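You operate a simulated robot arm through the tools that you are given. There is no shell and no other tool. Be economical: measure what you need, move in short steps, check, and stop when the job is done.

You are at the controls of a simulated robot arm. One attempt, no reset.

## Task
Try the green gauge in the black tray's three caps; bin the tight one.
Fine: the reject bin; stand the gauge back in its holder; leave the red gauge and the other caps.

Only the result counts: the job must be done as asked and must still hold three seconds after the hand-in. Knocking over, shifting, dropping, spilling or breaking anything else fails it. A push-on lid holds only when it is set on centred and level and pressed home; a screw cap is set on level and turned clockwise until tight.

## Robot
A 5-joint arm with a two-finger parallel gripper, fixed in place. Base frame: the origin is at the foot of the arm, x ahead of it, y to its left, z up; the work surface is at about z = 0. Readings come in m, rad, newtons and seconds.
With the tool pointing down near the work surface it reaches from about 0.26 to 0.68 m from the base axis. Its first joint turns from -1.152 to 1.152 rad. The tool tilts only in the upright plane through the base axis and itself; it spins freely about its own axis. Payload 2.9 kg.
The tool frame sits at the grasp point between the pads (the TCP): z along the fingers, y along the line on which they close. The tips reach 0.03 m beyond it. The gripper opens to 0.11 m. The fingers are 0.02 m wide and 0.01 m thick; the gripper's body (0.048 by 0.112 m) begins 0.055 m behind the TCP.
Orientation is told as [roll, pitch, yaw] about the base's x, y, z axes, in that order, counted from this pose: with the fingers straight down and closing along the base's y, the tool's x points along the base's -x, its y along +y and its z along -z.

## Interface
- The arm moves only by the tool drive_tool. Its arguments are lists of equal length, an entry for each row: "offset": the shift along the tool's x, y, z in m, a list of three; "dr": the turn, a rotation vector about the tool's x, y, z in rad, a list of three; "claw": the opening in per cent of the stroke, from 0 (shut) to 100 (fully open). In form: {"offset": [[tx, ty, tz], ...], "dr": [[wx, wy, wz], ...], "claw": [claw, ...]}. A call has 1 to 10 rows; each row is the pose to reach, as a shift and turn from the pose commanded when the call began, along the tool's axes at that moment. A row lasts 0.2 s, in which the tool goes at most 0.05 m and 0.15 rad; a call with a longer step from one row to the next is refused whole, and so is a gripper value outside its range. Where a pose cannot be reached the arm comes as near as it can. A force on the tool above 50 N (or 10 N above the force at the start of the call, whichever is more), or a blocked arm, ends the call early, and 0.2 s more pass. The fingers move at their own pace (about 0.108 m/s each) and stop on an object; they squeeze with about 21 N. The grip force told is the motor's: it shows also when the fingers shut on nothing. Time passes only in rows, and 0.2 s behind the last, so rows that repeat a pose let the fingers close. It gives the time, the measured TCP pose, the force on the tool (base axes), the opening and the grip force at its end, in the units of the frame above (readings bear some noise), with the torque about the TCP (base axes, N m) and any sound that the robot's microphone picked up.
- Cameras (640 x 400 px; columns grow to the right, rows downward): "scene" is fixed at [0.061, -0.4834, 0.5995]; the picture's right is [0.42, -0.91, 0.00], its down [-0.56, -0.26, -0.78] and it looks along [0.71, 0.33, -0.62] (base axes); focal length 337 px, centre (320, 200). "wrist" rides on the gripper at [0.072, 0.017, -0.103] in the tool frame; the picture's right is [-0.23, 0.97, 0.00], its down [-0.76, -0.18, -0.62] and it looks along [-0.61, -0.14, 0.78] (tool axes); focal length 222 px, centre (320, 200). There is no depth. A picture from a camera that has moved, and an enlarged one, comes with that camera's place and axes in the base frame and with its lens.
- camera(camera): a new picture of that camera. The clock stands still meanwhile.
- close_up(camera, box): a new picture of the part [left, top, right, bottom] of that camera's present view, enlarged. The clock stands still meanwhile.
- hand_in(): hands the job in; it is judged then, once.

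Work in short steps. Places have to be worked out from the pictures, the camera data and where the tool is seen: move nearer, look again, correct. Check each grasp and each placing, and mend what went wrong. You have 120 turns and 64 pictures in all, those below and enlarged ones among them. Open the gripper and draw the arm clear of the work before you hand the job in, unless the task says otherwise; then end with one line.

The tools are called as a command line: name --argument value ..., lists and objects as JSON in quotes. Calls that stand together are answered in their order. drive_tool: Moves the arm, as the interface text tells. Its arguments: {"type":"object","properties":{"offset":{"type":"array","items":{"type":"array","items":{"type":"number"}}},"dr":{"type":"array","items":{"type":"array","items":{"type":"number"}}},"claw":{"type":"array","items":{"type":"number"}}},"required":["offset","dr","claw"]} The other tools are called the same way: camera (camera) takes a picture; close_up (camera, box) takes an enlarged picture of a part of a camera's view; hand_in () hands the job in.

At the start:

```text
t: 0.0
tcp_pos: [0.4621, -0.1604, 0.3521]
tool_rot: [0.0, -0.001, 0.002]
ft_force: [-0.1, -0.6, 0.6]
moment: [-0.05, 0.02, 0.0]
opening: 0.1102
grip_force: 0.1
```

scene: 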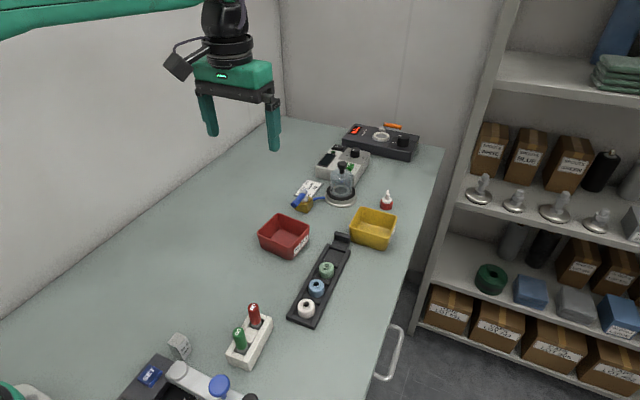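
wrist: 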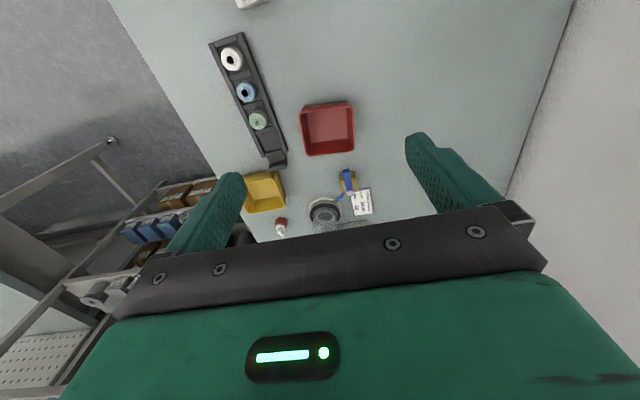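

I start by enlarging the holder, tray and bins to see them clearly.

close_up --camera "scene" --box '[210, 280, 338, 380]'

close_up --camera "scene" --box '[240, 190, 400, 330]'

```text
4.00 times, centred on (274, 330) of scene
camera zoom: at [0.061, -0.4834, 0.5995], right [0.42, -0.91, 0.0], down [-0.56, -0.26, -0.78], along [0.71, 0.33, -0.62], focal length 1348 px, centre (504, -320)
```

zoom: 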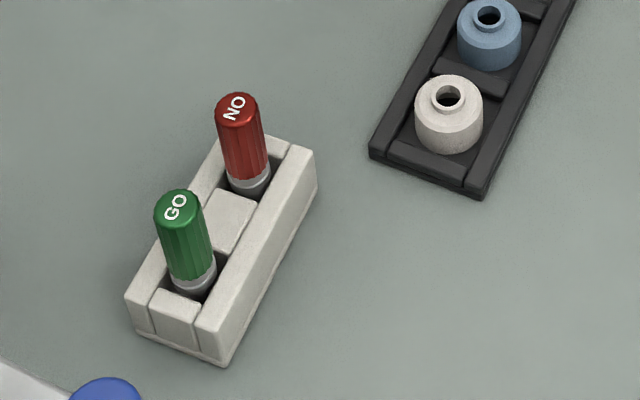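

```text
2.86 times, centred on (320, 260) of scene
camera zoom: at [0.061, -0.4834, 0.5995], right [0.42, -0.91, 0.0], down [-0.56, -0.26, -0.78], along [0.71, 0.33, -0.62], focal length 963 px, centre (320, 29)
```

zoom: 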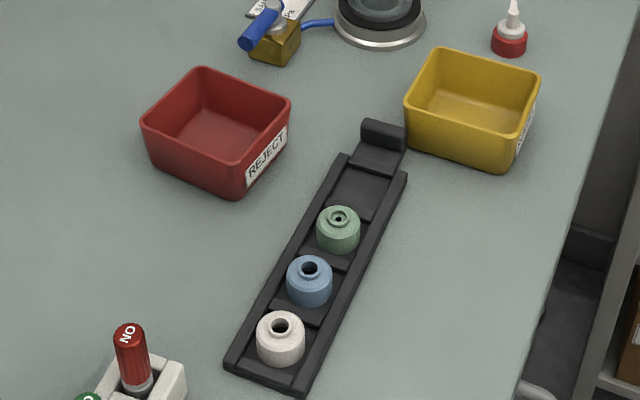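

The gauge is near (0.28, -0.23) and the caps sit at y≈-0.296, x≈0.40, 0.45 and 0.50. I'll move above the gauge and look with the wrist camera.

drive_tool --offset '[[0.037, -0.015, 0.02], [0.074, -0.03, 0.04], [0.11, -0.045, 0.06], [0.147, -0.06, 0.08], [0.184, -0.074, 0.1], [0.184, -0.074, 0.1]]' --dr '[[0, 0, 0], [0, 0, 0], [0, 0, 0], [0, 0, 0], [0, 0, 0], [0, 0, 0]]' --claw '[100, 80, 60, 60, 60, 60]'

camera --camera "wrist"

```text
t: 1.4
tcp_pos: [0.2756, -0.2344, 0.253]
tool_rot: [0.0, -0.001, 0.002]
ft_force: [-0.6, -0.8, 0.3]
moment: [-0.02, 0.01, -0.01]
opening: 0.066
grip_force: 0.0
```

```text
59 pictures are left
camera wrist: at [0.2027, -0.2178, 0.3557], right [0.23, 0.97, 0.0], down [0.76, -0.18, 0.62], along [0.61, -0.14, -0.78], focal length 222 px, centre (320, 200)
```

wrist: 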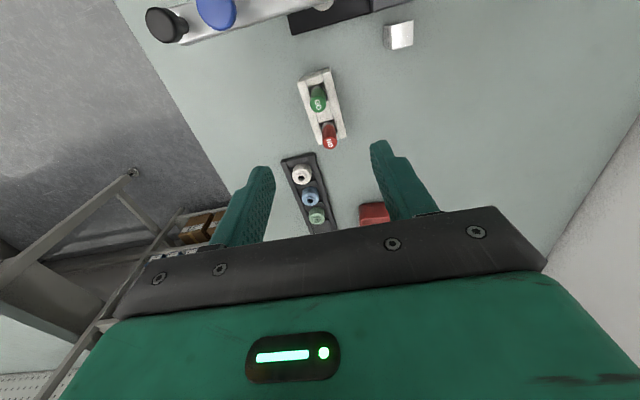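

Zoom in on the gauges and tray to triangulate.

close_up --camera "wrist" --box '[260, 55, 388, 135]'

close_up --camera "wrist" --box '[250, 130, 410, 240]'

```text
5.00 times, centred on (324, 95) of wrist
camera zoom: at [0.2027, -0.2178, 0.3557], right [0.23, 0.97, 0.0], down [0.76, -0.18, 0.62], along [0.61, -0.14, -0.78], focal length 1111 px, centre (300, 725)
```

zoom: 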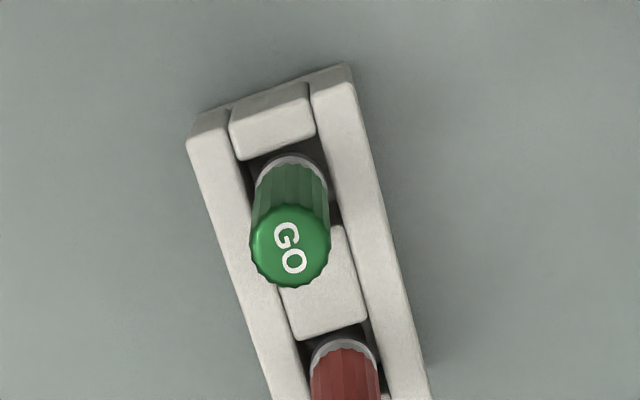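

```text
3.64 times, centred on (330, 185) of wrist
camera zoom: at [0.2027, -0.2178, 0.3557], right [0.23, 0.97, 0.0], down [0.76, -0.18, 0.62], along [0.61, -0.14, -0.78], focal length 808 px, centre (284, 254)
```

zoom: 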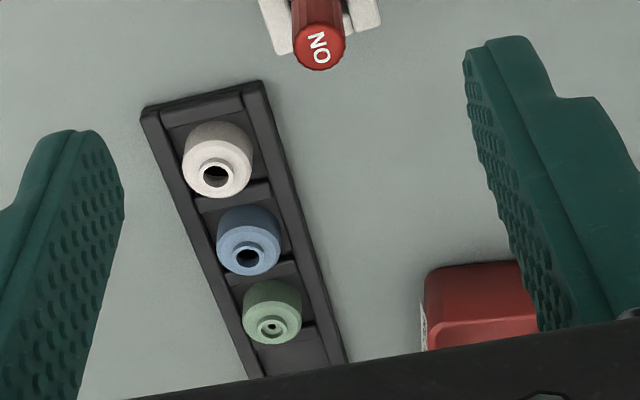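

The gauge top triangulates to about (0.2765, -0.235, 0.088). I descend halfway over it and look again.

drive_tool --offset '[[0, 0, 0.045], [0, 0, 0.09], [-0.001, 0, 0.123], [-0.001, 0, 0.123]]' --dr '[[0, 0, 0], [0, 0, 0], [0, 0, 0], [0, 0, 0]]' --claw '[50, 50, 50, 50]'

camera --camera "wrist"

close_up --camera "scene" --box '[190, 270, 318, 370]'

```text
t: 2.4
tcp_pos: [0.2794, -0.2337, 0.1285]
tool_rot: [-0.001, 0.0, -0.001]
ft_force: [0.5, 0.5, 0.1]
moment: [0.0, 0.01, 0.0]
opening: 0.055
grip_force: 0.1
```

```text
56 pictures are left
camera wrist: at [0.2063, -0.2167, 0.2325], right [0.23, 0.97, 0.0], down [0.76, -0.18, 0.62], along [0.61, -0.14, -0.78], focal length 222 px, centre (320, 200)
```

wrist: 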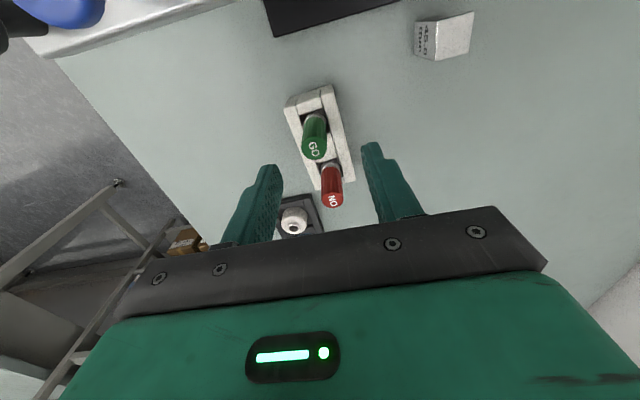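

```text
4.00 times, centred on (254, 320) of scene
camera zoom: at [0.061, -0.4834, 0.5995], right [0.42, -0.91, 0.0], down [-0.56, -0.26, -0.78], along [0.71, 0.33, -0.62], focal length 1348 px, centre (584, -280)
```

zoom: 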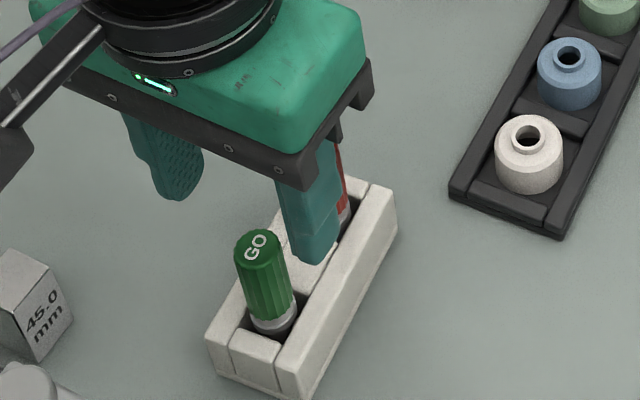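

The gauge sits at about (0.277, -0.236), top z≈0.08, and the holder top is z≈0.035. I lower to TCP z≈0.07 with the fingers straddling in y, keeping the grip open to check.

drive_tool --offset '[[0, -0.0015, 0.03], [0, -0.0015, 0.057], [0, -0.0015, 0.057]]' --dr '[[0, 0, 0], [0, 0, 0], [0, 0, 0]]' --claw '[50, 50, 50]'

close_up --camera "wrist" --box '[220, 90, 440, 230]'

close_up --camera "scene" --box '[190, 280, 318, 380]'

```text
t: 3.2
tcp_pos: [0.2783, -0.2362, 0.0736]
tool_rot: [0.001, -0.001, 0.0]
ft_force: [-0.3, 0.5, 0.5]
moment: [-0.02, 0.0, -0.03]
opening: 0.0552
grip_force: 0.0
```

```text
2.86 times, centred on (330, 160) of wrist
camera zoom: at [0.2048, -0.219, 0.1768], right [0.23, 0.97, 0.0], down [0.76, -0.18, 0.62], along [0.61, -0.14, -0.78], focal length 635 px, centre (291, 314)
```

zoom: 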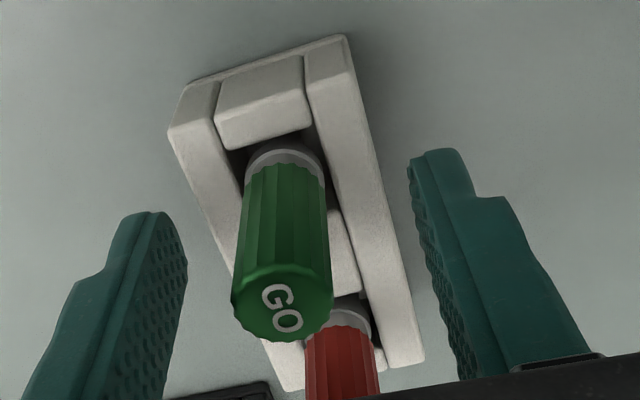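

```text
4.00 times, centred on (254, 330) of scene
camera zoom: at [0.061, -0.4834, 0.5995], right [0.42, -0.91, 0.0], down [-0.56, -0.26, -0.78], along [0.71, 0.33, -0.62], focal length 1348 px, centre (584, -320)
```

zoom: 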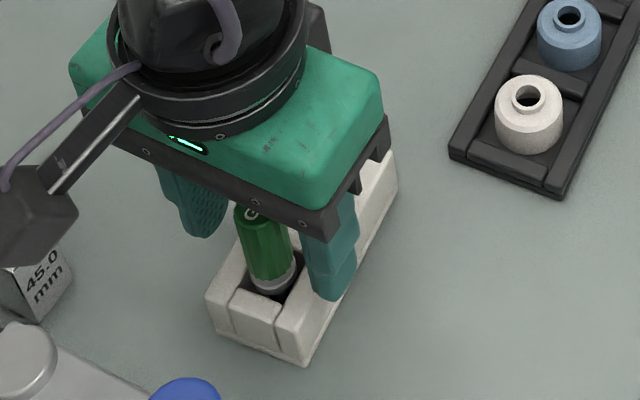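

The gauge is centred between the fingers, with the tips just above the holder. Closing now.

drive_tool --offset '[[0.0005, -0.0008, 0.002], [0.0005, -0.0008, 0.002], [0.0005, -0.0008, 0.002]]' --dr '[[0, 0, 0], [0, 0, 0], [0, 0, 0]]' --claw '[25, 0, 0]'

close_up --camera "wrist" --box '[220, 90, 440, 230]'

```text
t: 4.0
tcp_pos: [0.2779, -0.236, 0.0689]
tool_rot: [-0.001, 0.001, 0.0]
ft_force: [0.6, 0.5, 0.5]
moment: [-0.02, -0.01, -0.01]
opening: 0.0182
grip_force: 20.7
```

```text
2.86 times, centred on (330, 160) of wrist
camera zoom: at [0.2045, -0.2198, 0.1749], right [0.23, 0.97, 0.0], down [0.76, -0.18, 0.62], along [0.61, -0.14, -0.78], focal length 635 px, centre (291, 314)
```

zoom: 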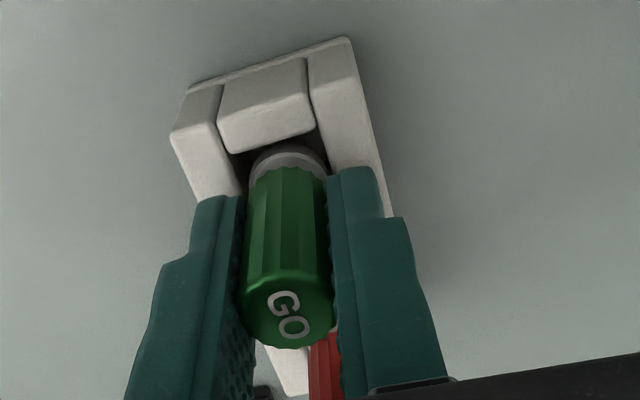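

The gauge is gripped (opening 18 mm). I lift it straight up out of the holder.

drive_tool --offset '[[0, 0, -0.02], [0, 0, -0.04], [0, 0, -0.07], [0, 0, -0.1], [0, 0, -0.1]]' --dr '[[0, 0, 0], [0, 0, 0], [0, 0, 0], [0, 0, 0], [0, 0, 0]]' --claw '[0, 0, 0, 0, 0]'

camera --camera "wrist"

close_up --camera "scene" --box '[190, 230, 350, 370]'

```text
t: 5.2
tcp_pos: [0.2771, -0.2357, 0.1729]
tool_rot: [0.0, -0.001, 0.001]
ft_force: [0.3, -0.3, -0.4]
moment: [-0.02, -0.03, 0.01]
opening: 0.0182
grip_force: 21.0
```

```text
51 pictures are left
camera wrist: at [0.2045, -0.2195, 0.2765], right [0.23, 0.97, 0.0], down [0.76, -0.18, 0.62], along [0.61, -0.14, -0.78], focal length 222 px, centre (320, 200)
```

wrist: 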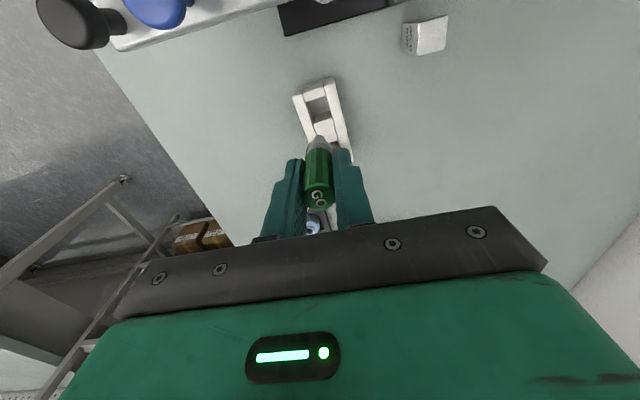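

```text
2.86 times, centred on (270, 300) of scene
camera zoom: at [0.061, -0.4834, 0.5995], right [0.42, -0.91, 0.0], down [-0.56, -0.26, -0.78], along [0.71, 0.33, -0.62], focal length 963 px, centre (463, -86)
```

zoom: 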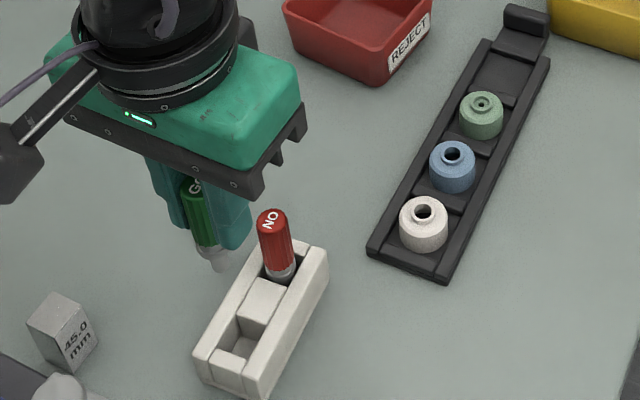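

Zoom in on the gauge tip and the caps.

close_up --camera "scene" --box '[225, 270, 265, 300]'

close_up --camera "wrist" --box '[280, 110, 360, 220]'

close_up --camera "scene" --box '[284, 240, 364, 330]'

```text
13.33 times, centred on (245, 285) of scene
camera zoom: at [0.061, -0.4834, 0.5995], right [0.42, -0.91, 0.0], down [-0.56, -0.26, -0.78], along [0.71, 0.33, -0.62], focal length 4493 px, centre (1320, -933)
```

zoom: 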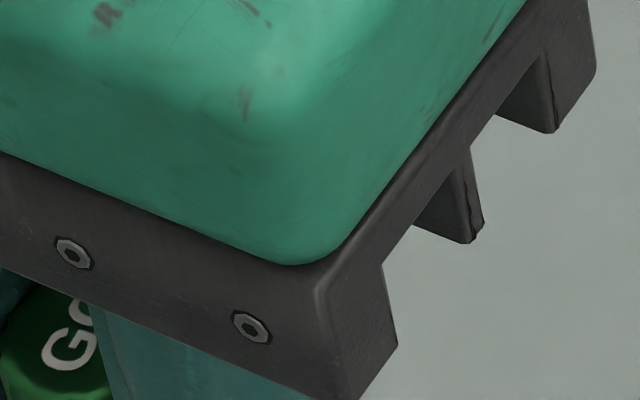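

```text
3.64 times, centred on (320, 165) of wrist
camera zoom: at [0.2045, -0.2195, 0.2765], right [0.23, 0.97, 0.0], down [0.76, -0.18, 0.62], along [0.61, -0.14, -0.78], focal length 808 px, centre (320, 327)
```

zoom: 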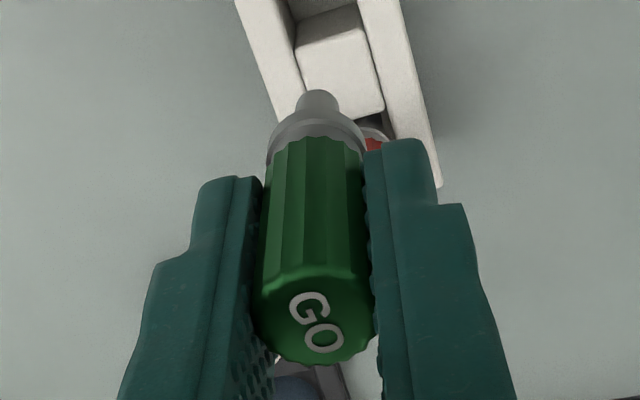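

```text
4.44 times, centred on (324, 285) of scene
camera zoom: at [0.061, -0.4834, 0.5995], right [0.42, -0.91, 0.0], down [-0.56, -0.26, -0.78], along [0.71, 0.33, -0.62], focal length 1498 px, centre (302, -178)
```

zoom: 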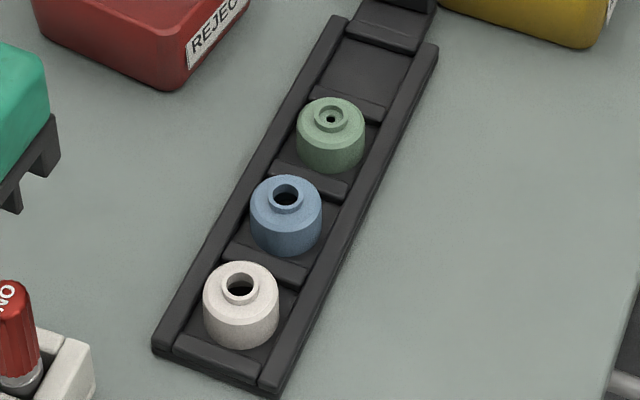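

The gauge has a short pin whose tip is about 0.07 below the TCP. I move above the white cap (≈0.394, -0.295) to align.

drive_tool --offset '[[-0.03, -0.015, -0.02], [-0.065, -0.03, -0.02], [-0.095, -0.045, -0.02], [-0.1154, -0.0583, 0.0], [-0.1154, -0.0583, 0.02], [-0.1154, -0.0583, 0.02]]' --dr '[[0, 0, 0], [0, 0, 0], [0, 0, 0], [0, 0, 0], [0, 0, 0], [0, 0, 0]]' --claw '[0, 0, 0, 0, 0, 0]'

close_up --camera "wrist" --box '[260, 100, 380, 210]'

close_up --camera "scene" --box '[250, 230, 370, 330]'

```text
t: 6.6
tcp_pos: [0.3939, -0.2941, 0.1505]
tool_rot: [0.002, 0.0, 0.003]
ft_force: [0.7, 0.0, -0.6]
moment: [0.02, -0.03, 0.01]
opening: 0.0179
grip_force: 21.3
```

```text
3.64 times, centred on (320, 155) of wrist
camera zoom: at [0.3203, -0.2782, 0.2549], right [0.23, 0.97, 0.0], down [0.76, -0.18, 0.62], along [0.61, -0.14, -0.78], focal length 808 px, centre (320, 364)
```

zoom: 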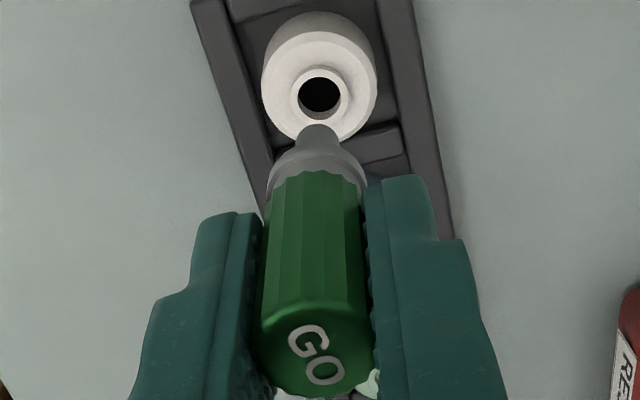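

```text
4.00 times, centred on (310, 280) of scene
camera zoom: at [0.061, -0.4834, 0.5995], right [0.42, -0.91, 0.0], down [-0.56, -0.26, -0.78], along [0.71, 0.33, -0.62], focal length 1348 px, centre (360, -120)
```

zoom: 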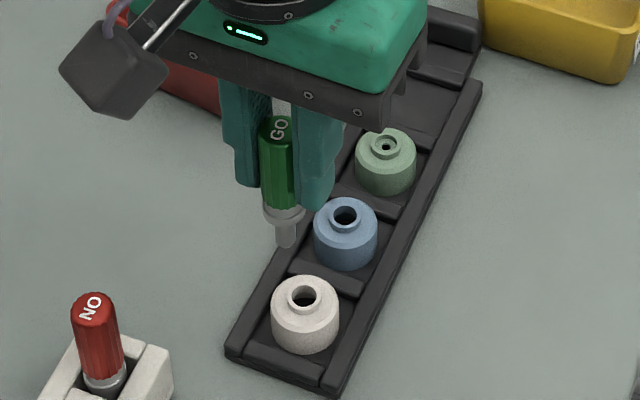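

Re-triangulating with cap height ≈0.027 puts the white hole near (0.404, -0.296). I move there, drop to tip z≈0.05, and look again.

drive_tool --offset '[[-0.01, -0.001, 0.0], [-0.01, -0.001, 0.03], [-0.01, -0.001, 0.03]]' --dr '[[0, 0, 0], [0, 0, 0], [0, 0, 0]]' --claw '[0, 0, 0]'

close_up --camera "wrist" --box '[280, 90, 360, 150]'

close_up --camera "scene" --box '[270, 260, 350, 320]'

```text
t: 7.4
tcp_pos: [0.4036, -0.2944, 0.1203]
tool_rot: [0.002, 0.001, 0.0]
ft_force: [-0.1, 0.3, -0.2]
moment: [0.0, -0.03, -0.02]
opening: 0.0182
grip_force: 20.8
```

```text
6.67 times, centred on (320, 120) of wrist
camera zoom: at [0.3311, -0.2781, 0.225], right [0.23, 0.97, 0.0], down [0.76, -0.18, 0.62], along [0.61, -0.14, -0.78], focal length 1481 px, centre (320, 733)
```

zoom: 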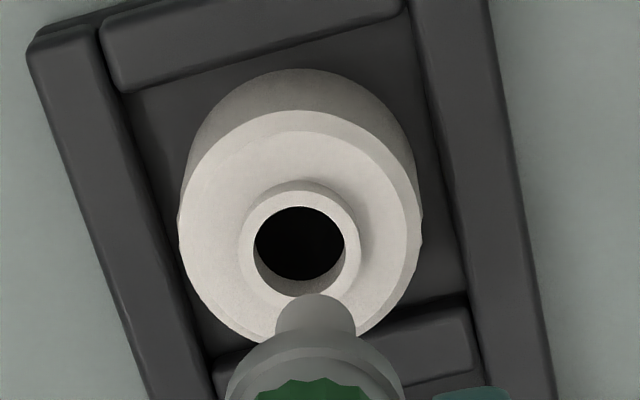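

```text
6.67 times, centred on (310, 290) of scene
camera zoom: at [0.061, -0.4834, 0.5995], right [0.42, -0.91, 0.0], down [-0.56, -0.26, -0.78], along [0.71, 0.33, -0.62], focal length 2246 px, centre (387, -400)
```

zoom: 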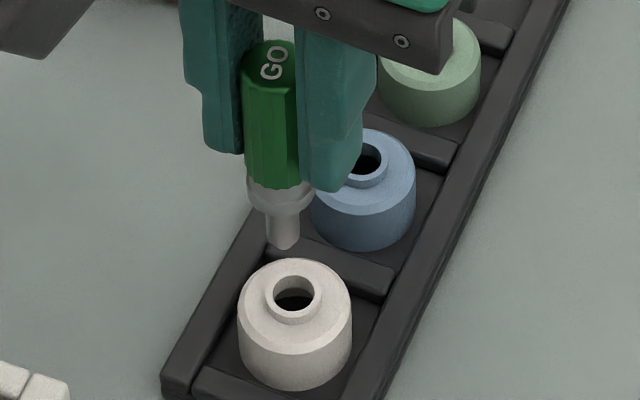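

The pin is about 2 mm off in y and the tip is ~0.03 above the hole. I correct and go down 0.018.

drive_tool --offset '[[-0.0005, -0.002, 0.0], [-0.0005, -0.002, 0.018], [-0.0005, -0.002, 0.018]]' --dr '[[0, 0, 0], [0, 0, 0], [0, 0, 0]]' --claw '[0, 0, 0]'

close_up --camera "wrist" --box '[280, 90, 360, 150]'

close_up --camera "scene" --box '[270, 265, 350, 325]'

```text
t: 8.2
tcp_pos: [0.4044, -0.2958, 0.1025]
tool_rot: [0.001, -0.001, 0.002]
ft_force: [-0.2, -0.1, -0.7]
moment: [0.02, 0.01, 0.01]
opening: 0.018
grip_force: 20.8
```

```text
6.67 times, centred on (320, 120) of wrist
camera zoom: at [0.3308, -0.2792, 0.2066], right [0.23, 0.97, 0.0], down [0.76, -0.18, 0.62], along [0.61, -0.14, -0.78], focal length 1481 px, centre (320, 733)
```

zoom: 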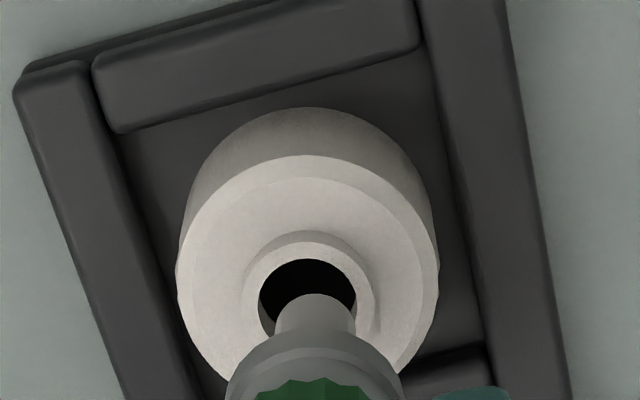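

```text
6.67 times, centred on (310, 295) of scene
camera zoom: at [0.061, -0.4834, 0.5995], right [0.42, -0.91, 0.0], down [-0.56, -0.26, -0.78], along [0.71, 0.33, -0.62], focal length 2246 px, centre (387, -433)
```

zoom: 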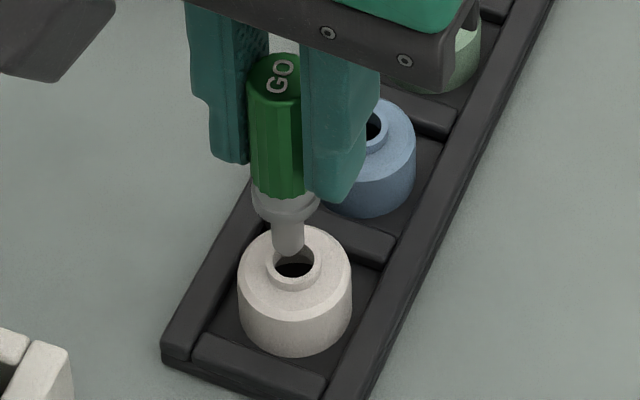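

Remaining offset is ~1 mm in x and -1 mm in y. I correct and descend slowly toward the hole entry, watching the force.

drive_tool --offset '[[-0.001, -0.0011, 0.0], [-0.001, -0.0011, 0.006], [-0.001, -0.0011, 0.009], [-0.001, -0.0011, 0.012]]' --dr '[[0, 0, 0], [0, 0, 0], [0, 0, 0], [0, 0, 0]]' --claw '[0, 0, 0, 0]'

close_up --camera "wrist" --box '[280, 90, 360, 150]'

close_up --camera "scene" --box '[270, 265, 350, 325]'

```text
t: 9.2
tcp_pos: [0.4057, -0.2975, 0.0912]
tool_rot: [0.001, 0.0, 0.0]
ft_force: [0.4, 0.4, -0.6]
moment: [-0.02, -0.01, 0.01]
opening: 0.0181
grip_force: 21.1
```

```text
6.67 times, centred on (320, 120) of wrist
camera zoom: at [0.3323, -0.2812, 0.195], right [0.23, 0.97, 0.0], down [0.76, -0.18, 0.62], along [0.61, -0.14, -0.78], focal length 1481 px, centre (320, 733)
```

zoom: 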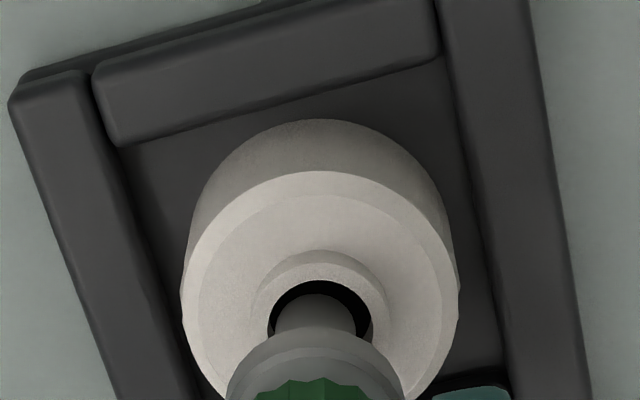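

```text
6.67 times, centred on (310, 295) of scene
camera zoom: at [0.061, -0.4834, 0.5995], right [0.42, -0.91, 0.0], down [-0.56, -0.26, -0.78], along [0.71, 0.33, -0.62], focal length 2246 px, centre (387, -433)
```

zoom: 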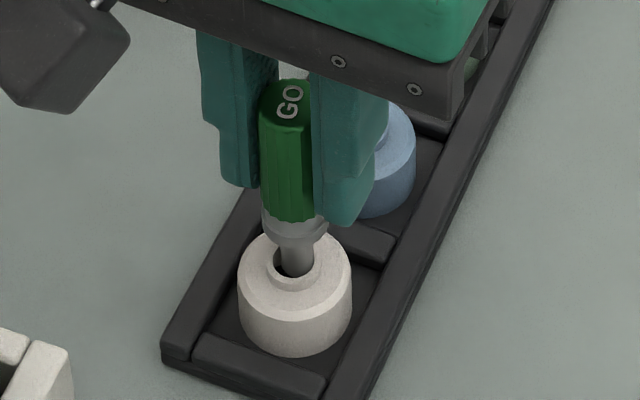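

Well centred and entering without force. I continue down in small steps.

drive_tool --offset '[[0, 0.0004, 0.002], [0, 0.0004, 0.004], [0, 0.0004, 0.006]]' --dr '[[0, 0, 0], [0, 0, 0], [0, 0, 0]]' --claw '[0, 0, 0]'

```text
t: 10.0
tcp_pos: [0.4053, -0.2984, 0.0838]
tool_rot: [-0.001, 0.0, -0.001]
ft_force: [0.4, 0.5, -1.2]
moment: [0.01, -0.01, 0.0]
opening: 0.0179
grip_force: 20.8
```

drive_tool --offset '[[0, 0, 0.001], [0, 0, 0.002], [0, 0, 0.003], [0, 0, 0.004]]' --dr '[[0, 0, 0], [0, 0, 0], [0, 0, 0], [0, 0, 0]]' --claw '[0, 0, 0, 0]'

close_up --camera "scene" --box '[270, 265, 350, 325]'

```text
t: 11.0
tcp_pos: [0.4061, -0.2974, 0.0806]
tool_rot: [0.0, 0.0, 0.001]
ft_force: [0.0, 0.6, -1.1]
moment: [0.0, 0.04, -0.02]
opening: 0.0182
grip_force: 21.8
```

```text
6.67 times, centred on (310, 295) of scene
camera zoom: at [0.061, -0.4834, 0.5995], right [0.42, -0.91, 0.0], down [-0.56, -0.26, -0.78], along [0.71, 0.33, -0.62], focal length 2246 px, centre (387, -433)
```

zoom: 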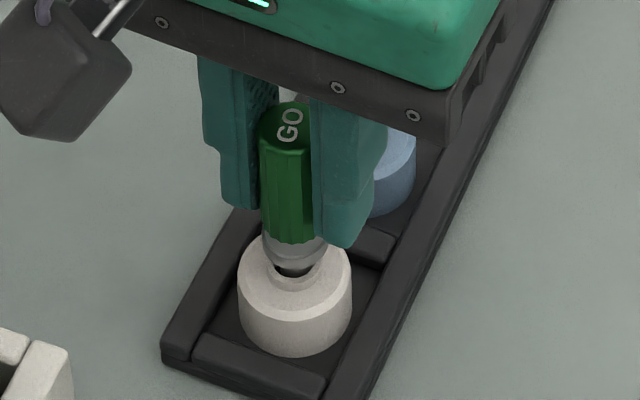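

The pin is mostly in, freely. I go a bit more to see if the collar seats.

drive_tool --offset '[[0, 0, 0.001], [0, 0, 0.002], [0, 0, 0.003], [0, 0, 0.004]]' --dr '[[0, 0, 0], [0, 0, 0], [0, 0, 0], [0, 0, 0]]' --claw '[0, 0, 0, 0]'

close_up --camera "scene" --box '[270, 265, 350, 325]'

```text
t: 12.0
tcp_pos: [0.4055, -0.2982, 0.0784]
tool_rot: [-0.005, -0.001, 0.0]
ft_force: [-0.4, 2.1, 19.7]
moment: [0.1, 0.06, 0.0]
opening: 0.0184
grip_force: 20.8
```

```text
6.67 times, centred on (310, 295) of scene
camera zoom: at [0.0609, -0.4834, 0.5996], right [0.42, -0.91, 0.0], down [-0.56, -0.26, -0.78], along [0.71, 0.33, -0.62], focal length 2246 px, centre (387, -433)
```

zoom: 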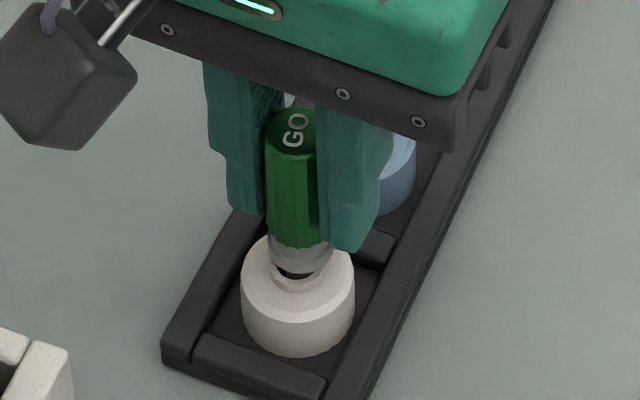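

Contact at TCP z≈0.0785 with ~20 N, near full pin depth. I withdraw slowly and note whether it drags the cap.

drive_tool --offset '[[0, 0, -0.002], [0, 0, -0.004], [0, 0, -0.006]]' --dr '[[0, 0, 0], [0, 0, 0], [0, 0, 0]]' --claw '[0, 0, 0]'

close_up --camera "scene" --box '[270, 265, 350, 325]'

```text
t: 12.8
tcp_pos: [0.4038, -0.2976, 0.0817]
tool_rot: [0.004, 0.003, 0.001]
ft_force: [-0.4, 1.2, -1.3]
moment: [-0.05, -0.03, 0.0]
opening: 0.0183
grip_force: 21.4
```

```text
6.67 times, centred on (310, 295) of scene
camera zoom: at [0.061, -0.4834, 0.5995], right [0.42, -0.91, 0.0], down [-0.56, -0.26, -0.78], along [0.71, 0.33, -0.62], focal length 2246 px, centre (387, -433)
```

zoom: 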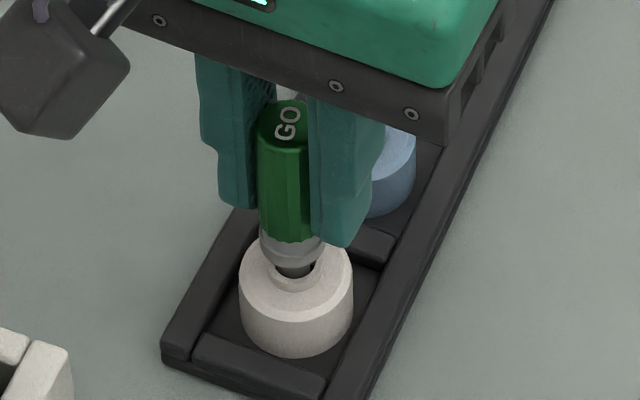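

The white cap didn't follow and the gauge went nearly to the collar. I move to the blue cap, about 52.5 mm further in x.

drive_tool --offset '[[0, 0, -0.005], [0, 0, -0.03], [0, 0, -0.05], [-0.03, 0.001, -0.05], [-0.0525, 0.0017, -0.05], [-0.0525, 0.0017, -0.025], [-0.0525, 0.0017, -0.025]]' --dr '[[0, 0, 0], [0, 0, 0], [0, 0, 0], [0, 0, 0], [0, 0, 0], [0, 0, 0], [0, 0, 0]]' --claw '[0, 0, 0, 0, 0, 0, 0]'

close_up --camera "wrist" --box '[280, 90, 360, 150]'

close_up --camera "scene" --box '[275, 250, 355, 310]'

```text
t: 14.4
tcp_pos: [0.4586, -0.2967, 0.1072]
tool_rot: [0.0, 0.0, -0.001]
ft_force: [-0.6, -0.5, -1.4]
moment: [0.0, 0.0, 0.03]
opening: 0.0179
grip_force: 20.8
```

```text
6.67 times, centred on (320, 120) of wrist
camera zoom: at [0.3847, -0.2799, 0.2113], right [0.23, 0.97, 0.0], down [0.76, -0.18, 0.62], along [0.61, -0.14, -0.78], focal length 1481 px, centre (320, 733)
```

zoom: 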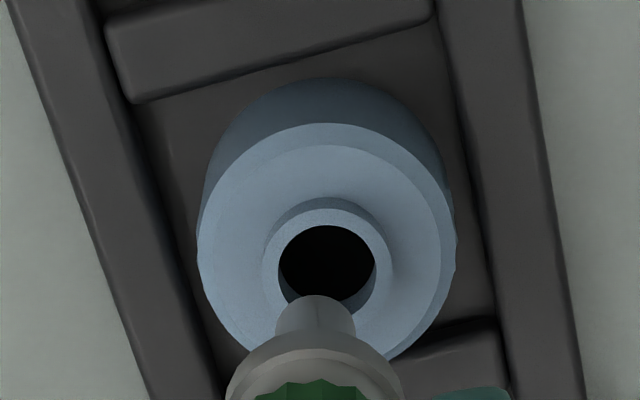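

```text
6.67 times, centred on (315, 280) of scene
camera zoom: at [0.061, -0.4834, 0.5995], right [0.42, -0.91, 0.0], down [-0.56, -0.26, -0.78], along [0.71, 0.33, -0.62], focal length 2246 px, centre (353, -333)
```

zoom: 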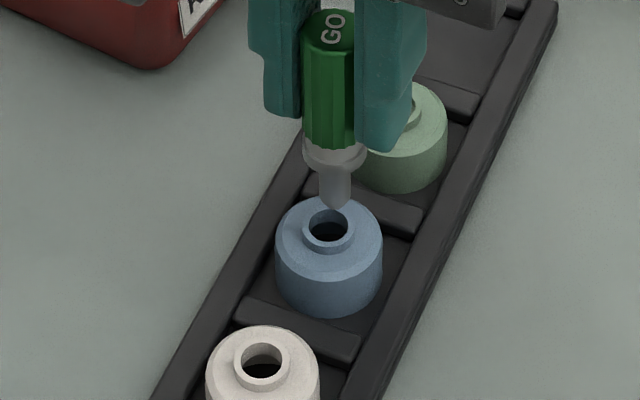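

The blue hole is offset about (-1.2, +1.8) mm. I correct and lower to the entry.

drive_tool --offset '[[0.0012, 0.0018, 0.0], [0.0012, 0.0018, 0.008], [0.0012, 0.0018, 0.016], [0.0012, 0.0018, 0.016]]' --dr '[[0, 0, 0], [0, 0, 0], [0, 0, 0], [0, 0, 0]]' --claw '[0, 0, 0, 0]'

close_up --camera "wrist" --box '[280, 90, 360, 150]'

close_up --camera "scene" --box '[275, 250, 355, 310]'

```text
t: 15.4
tcp_pos: [0.4566, -0.2957, 0.0914]
tool_rot: [-0.001, -0.001, 0.0]
ft_force: [0.4, -0.6, 0.3]
moment: [0.0, -0.01, -0.01]
opening: 0.0181
grip_force: 21.4
```

```text
6.67 times, centred on (320, 120) of wrist
camera zoom: at [0.3835, -0.2788, 0.1962], right [0.23, 0.97, 0.0], down [0.76, -0.18, 0.62], along [0.61, -0.14, -0.78], focal length 1481 px, centre (320, 733)
```

zoom: 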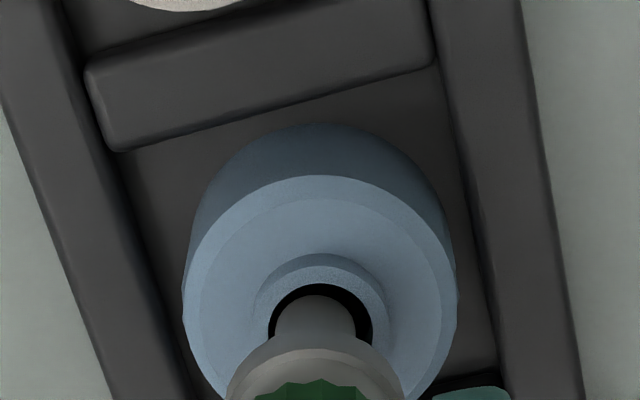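

```text
6.67 times, centred on (315, 280) of scene
camera zoom: at [0.061, -0.4834, 0.5995], right [0.42, -0.91, 0.0], down [-0.56, -0.26, -0.78], along [0.71, 0.33, -0.62], focal length 2246 px, centre (353, -333)
```

zoom: 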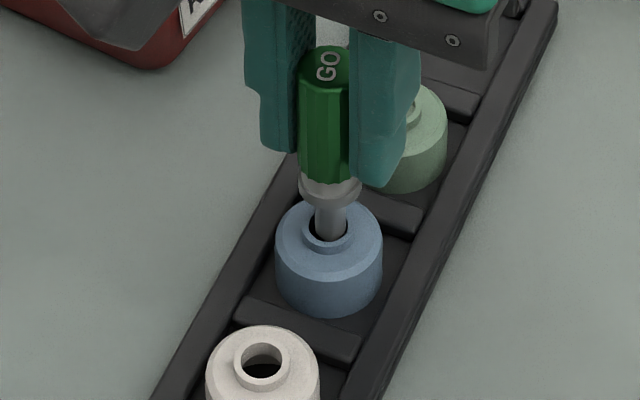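

Aligned. Descending into blue in the same steps as white.

drive_tool --offset '[[0, 0.0005, 0.002], [0, 0.0005, 0.004], [0, 0.0005, 0.006], [0, 0.0005, 0.007], [0, 0.0005, 0.008], [0, 0.0005, 0.009], [0, 0.0005, 0.01], [0, 0.0005, 0.011]]' --dr '[[0, 0, 0], [0, 0, 0], [0, 0, 0], [0, 0, 0], [0, 0, 0], [0, 0, 0], [0, 0, 0], [0, 0, 0]]' --claw '[0, 0, 0, 0, 0, 0, 0, 0]'

close_up --camera "scene" --box '[275, 250, 355, 310]'

```text
t: 17.2
tcp_pos: [0.4563, -0.2938, 0.0797]
tool_rot: [0.0, 0.0, 0.002]
ft_force: [-0.1, 0.2, -0.9]
moment: [-0.02, 0.03, 0.01]
opening: 0.0179
grip_force: 21.3
```

```text
6.67 times, centred on (315, 280) of scene
camera zoom: at [0.061, -0.4834, 0.5995], right [0.42, -0.91, 0.0], down [-0.56, -0.26, -0.78], along [0.71, 0.33, -0.62], focal length 2246 px, centre (353, -333)
```

zoom: 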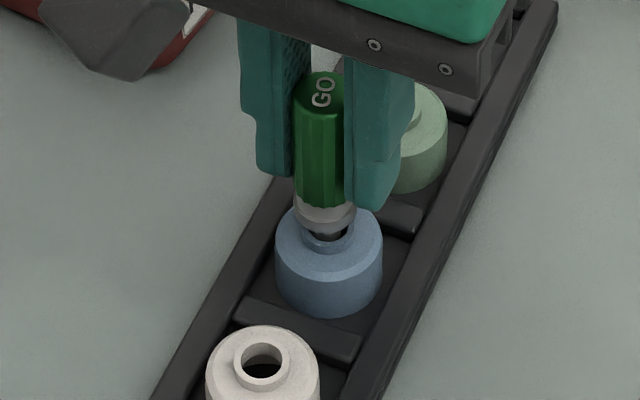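

drive_tool --offset '[[0, -0.0006, 0.0], [0, -0.0006, 0.001], [0, -0.0006, 0.002], [0, -0.0006, 0.003]]' --dr '[[0, 0, 0], [0, 0, 0], [0, 0, 0], [0, 0, 0]]' --claw '[0, 0, 0, 0]'

```text
t: 18.2
tcp_pos: [0.4581, -0.2948, 0.0796]
tool_rot: [-0.001, -0.001, 0.0]
ft_force: [-0.7, -0.1, 11.0]
moment: [0.01, 0.07, 0.03]
opening: 0.0182
grip_force: 21.2
```

Blue behaves the same as white (contact at ~0.078, 11 N). I withdraw and move to the green cap.

drive_tool --offset '[[0, 0, -0.003], [0, 0, -0.006], [0, 0, -0.02], [0, 0, -0.055], [-0.03, 0.001, -0.055], [-0.052, 0.001, -0.055], [-0.052, 0.001, -0.03], [-0.052, 0.001, -0.03]]' --dr '[[0, 0, 0], [0, 0, 0], [0, 0, 0], [0, 0, 0], [0, 0, 0], [0, 0, 0], [0, 0, 0], [0, 0, 0]]' --claw '[0, 0, 0, 0, 0, 0, 0, 0]'

close_up --camera "wrist" --box '[280, 90, 360, 150]'

close_up --camera "scene" --box '[285, 230, 365, 290]'

```text
t: 20.0
tcp_pos: [0.5091, -0.2938, 0.1071]
tool_rot: [0.0, 0.001, 0.0]
ft_force: [0.0, 0.3, 0.1]
moment: [0.0, 0.02, 0.04]
opening: 0.0181
grip_force: 20.8
```

```text
6.67 times, centred on (320, 120) of wrist
camera zoom: at [0.4351, -0.277, 0.2118], right [0.23, 0.97, 0.0], down [0.76, -0.18, 0.62], along [0.61, -0.14, -0.78], focal length 1481 px, centre (320, 733)
```

zoom: 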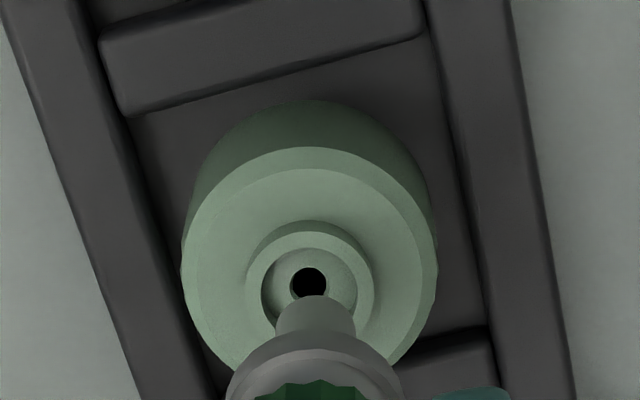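

```text
6.67 times, centred on (325, 260) of scene
camera zoom: at [0.061, -0.4834, 0.5995], right [0.42, -0.91, 0.0], down [-0.56, -0.26, -0.78], along [0.71, 0.33, -0.62], focal length 2246 px, centre (287, -200)
```

zoom: 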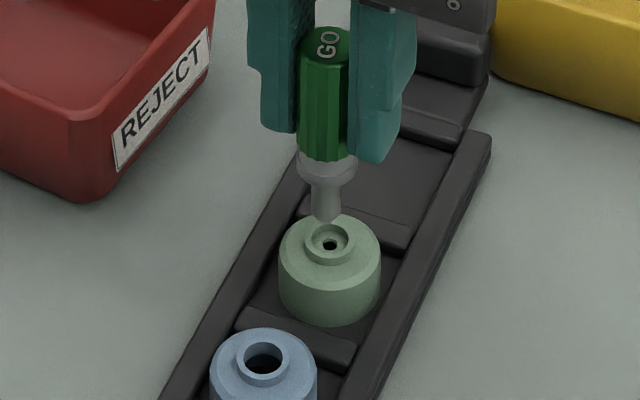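

Green's bore is visibly stepped with a small inner hole, but I test it as asked. Correct (+1, -0.7 mm) and lower in gentle steps.

drive_tool --offset '[[-0.001, -0.0007, 0.0], [-0.001, -0.0007, 0.008], [-0.001, -0.0007, 0.012], [-0.001, -0.0007, 0.014], [-0.001, -0.0007, 0.015], [-0.001, -0.0007, 0.016]]' --dr '[[0, 0, 0], [0, 0, 0], [0, 0, 0], [0, 0, 0], [0, 0, 0], [0, 0, 0]]' --claw '[0, 0, 0, 0, 0, 0]'

close_up --camera "wrist" --box '[280, 90, 360, 150]'

```text
t: 21.4
tcp_pos: [0.51, -0.2937, 0.093]
tool_rot: [0.0, -0.002, 0.0]
ft_force: [-1.2, 0.2, 3.9]
moment: [0.04, 0.06, 0.0]
opening: 0.018
grip_force: 21.5
```

```text
6.67 times, centred on (320, 120) of wrist
camera zoom: at [0.4367, -0.2778, 0.197], right [0.23, 0.97, 0.0], down [0.76, -0.18, 0.62], along [0.61, -0.14, -0.78], focal length 1481 px, centre (320, 733)
```

zoom: 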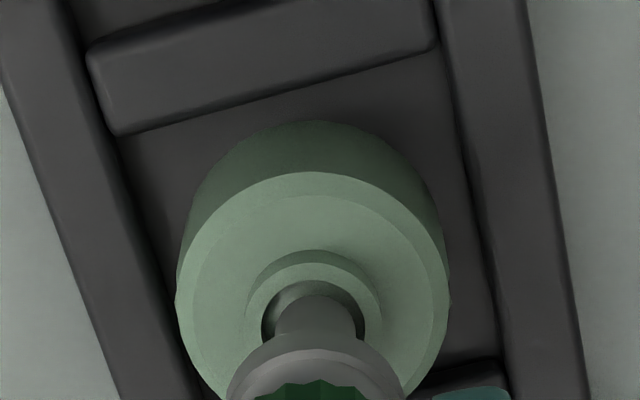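

Contact just inside the mouth with the pin centred. I press 1 mm more to confirm it's blocked.

drive_tool --offset '[[0, 0, 0.001], [0, 0, 0.001]]' --dr '[[0, 0, 0], [0, 0, 0]]' --claw '[0, 0]'

```text
t: 22.0
tcp_pos: [0.5099, -0.2947, 0.0927]
tool_rot: [-0.002, -0.004, 0.001]
ft_force: [-0.4, -0.7, 15.2]
moment: [0.02, 0.05, 0.04]
opening: 0.018
grip_force: 21.7
```

Blocked: 15 N, 13 mm short of the others, so green is the tight cap. I carry the gauge back above its holder.

drive_tool --offset '[[0, 0, -0.02], [0, 0, -0.06], [0, 0, -0.1], [0.045, 0.0115, -0.1], [0.09, 0.023, -0.1], [0.135, 0.0345, -0.1], [0.18, 0.046, -0.1], [0.2312, 0.0583, -0.1]]' --dr '[[0, 0, 0], [0, 0, 0], [0, 0, 0], [0, 0, 0], [0, 0, 0], [0, 0, 0], [0, 0, 0], [0, 0, 0]]' --claw '[0, 0, 0, 0, 0, 0, 0, 0]'

```text
refused: row 8 steps farther than a row can; nothing moved
```

drive_tool --offset '[[0, 0, -0.02], [0, 0, -0.06], [0, 0, -0.1], [0.045, 0.0115, -0.1], [0.09, 0.023, -0.1], [0.135, 0.0345, -0.1], [0.18, 0.046, -0.1], [0.21, 0.053, -0.1], [0.2312, 0.0583, -0.1], [0.2312, 0.0583, -0.055]]' --dr '[[0, 0, 0], [0, 0, 0], [0, 0, 0], [0, 0, 0], [0, 0, 0], [0, 0, 0], [0, 0, 0], [0, 0, 0], [0, 0, 0], [0, 0, 0]]' --claw '[0, 0, 0, 0, 0, 0, 0, 0, 0, 0]'

close_up --camera "wrist" --box '[270, 70, 370, 160]'

close_up --camera "scene" --box '[200, 290, 300, 370]'

```text
t: 24.2
tcp_pos: [0.2795, -0.2347, 0.1458]
tool_rot: [0.002, 0.001, 0.001]
ft_force: [0.4, -1.3, -1.2]
moment: [-0.01, -0.02, 0.02]
opening: 0.0183
grip_force: 21.1
```

```text
4.44 times, centred on (320, 115) of wrist
camera zoom: at [0.2062, -0.2187, 0.2496], right [0.23, 0.97, 0.0], down [0.76, -0.18, 0.62], along [0.61, -0.14, -0.78], focal length 987 px, centre (320, 578)
```

zoom: 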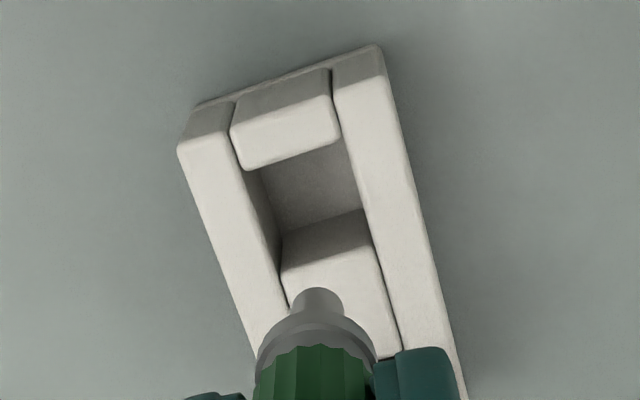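

```text
5.00 times, centred on (250, 330) of scene
camera zoom: at [0.0609, -0.4834, 0.5995], right [0.42, -0.91, 0.0], down [-0.56, -0.26, -0.78], along [0.71, 0.33, -0.62], focal length 1685 px, centre (670, -450)
```

zoom: 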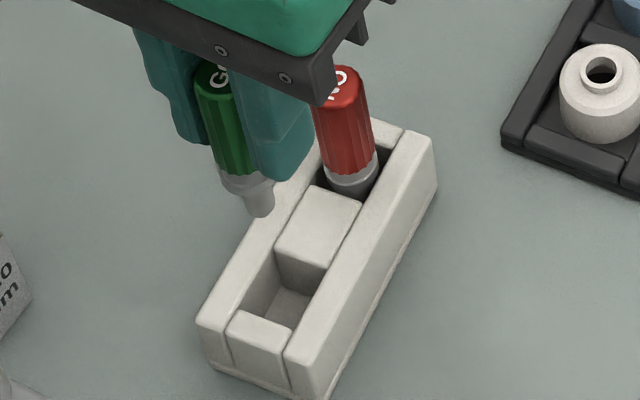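

Position matches the extraction pose. I descend in stages into the pocket, watching the force.

drive_tool --offset '[[0, 0, 0.02], [0, 0, 0.035], [0, 0, 0.045], [0, 0, 0.045]]' --dr '[[0, 0, 0], [0, 0, 0], [0, 0, 0], [0, 0, 0]]' --claw '[0, 0, 0, 0]'

close_up --camera "wrist" --box '[270, 70, 370, 160]'

close_up --camera "scene" --box '[200, 300, 300, 380]'

```text
t: 25.2
tcp_pos: [0.2791, -0.2359, 0.1004]
tool_rot: [-0.001, 0.001, 0.0]
ft_force: [0.2, -0.5, -1.6]
moment: [0.0, 0.0, -0.01]
opening: 0.018
grip_force: 21.1
```

```text
4.44 times, centred on (320, 115) of wrist
camera zoom: at [0.206, -0.2196, 0.2045], right [0.23, 0.97, 0.0], down [0.76, -0.18, 0.62], along [0.61, -0.14, -0.78], focal length 987 px, centre (320, 578)
```

zoom: 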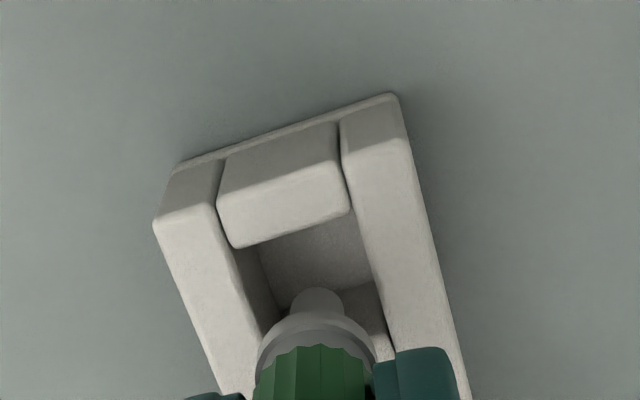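

```text
5.00 times, centred on (250, 340) of scene
camera zoom: at [0.061, -0.4834, 0.5995], right [0.42, -0.91, 0.0], down [-0.56, -0.26, -0.78], along [0.71, 0.33, -0.62], focal length 1685 px, centre (670, -500)
```

zoom: 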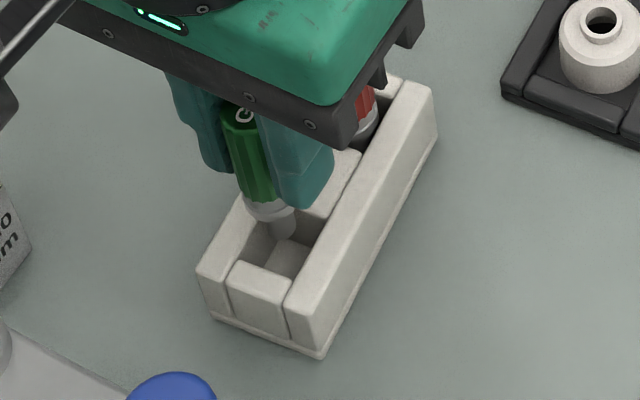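

Pin is entering the pocket cleanly. Continue.

drive_tool --offset '[[0, 0, 0.01], [0, 0, 0.018], [0, 0, 0.024], [0, 0, 0.027], [0, 0, 0.0285]]' --dr '[[0, 0, 0], [0, 0, 0], [0, 0, 0], [0, 0, 0], [0, 0, 0]]' --claw '[0, 0, 0, 0, 0]'

```text
t: 26.4
tcp_pos: [0.2779, -0.2358, 0.0726]
tool_rot: [0.001, 0.001, 0.001]
ft_force: [-0.9, 0.2, 6.4]
moment: [0.05, 0.13, -0.01]
opening: 0.0178
grip_force: 20.9
```

Light contact (6 N) about 1.5 mm above the original height; check.

close_up --camera "wrist" --box '[270, 80, 370, 170]'

close_up --camera "scene" --box '[200, 300, 300, 380]'

```text
4.44 times, centred on (320, 125) of wrist
camera zoom: at [0.205, -0.2191, 0.1766], right [0.23, 0.97, 0.0], down [0.76, -0.18, 0.62], along [0.61, -0.14, -0.78], focal length 987 px, centre (320, 533)
```

zoom: 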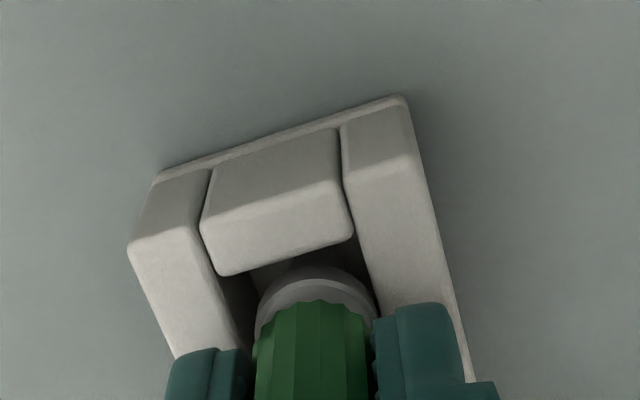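

```text
5.00 times, centred on (250, 340) of scene
camera zoom: at [0.061, -0.4834, 0.5995], right [0.42, -0.91, 0.0], down [-0.56, -0.26, -0.78], along [0.71, 0.33, -0.62], focal length 1685 px, centre (670, -500)
```

zoom: 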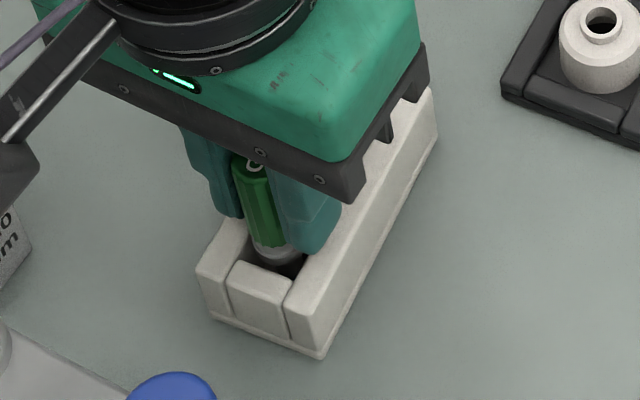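

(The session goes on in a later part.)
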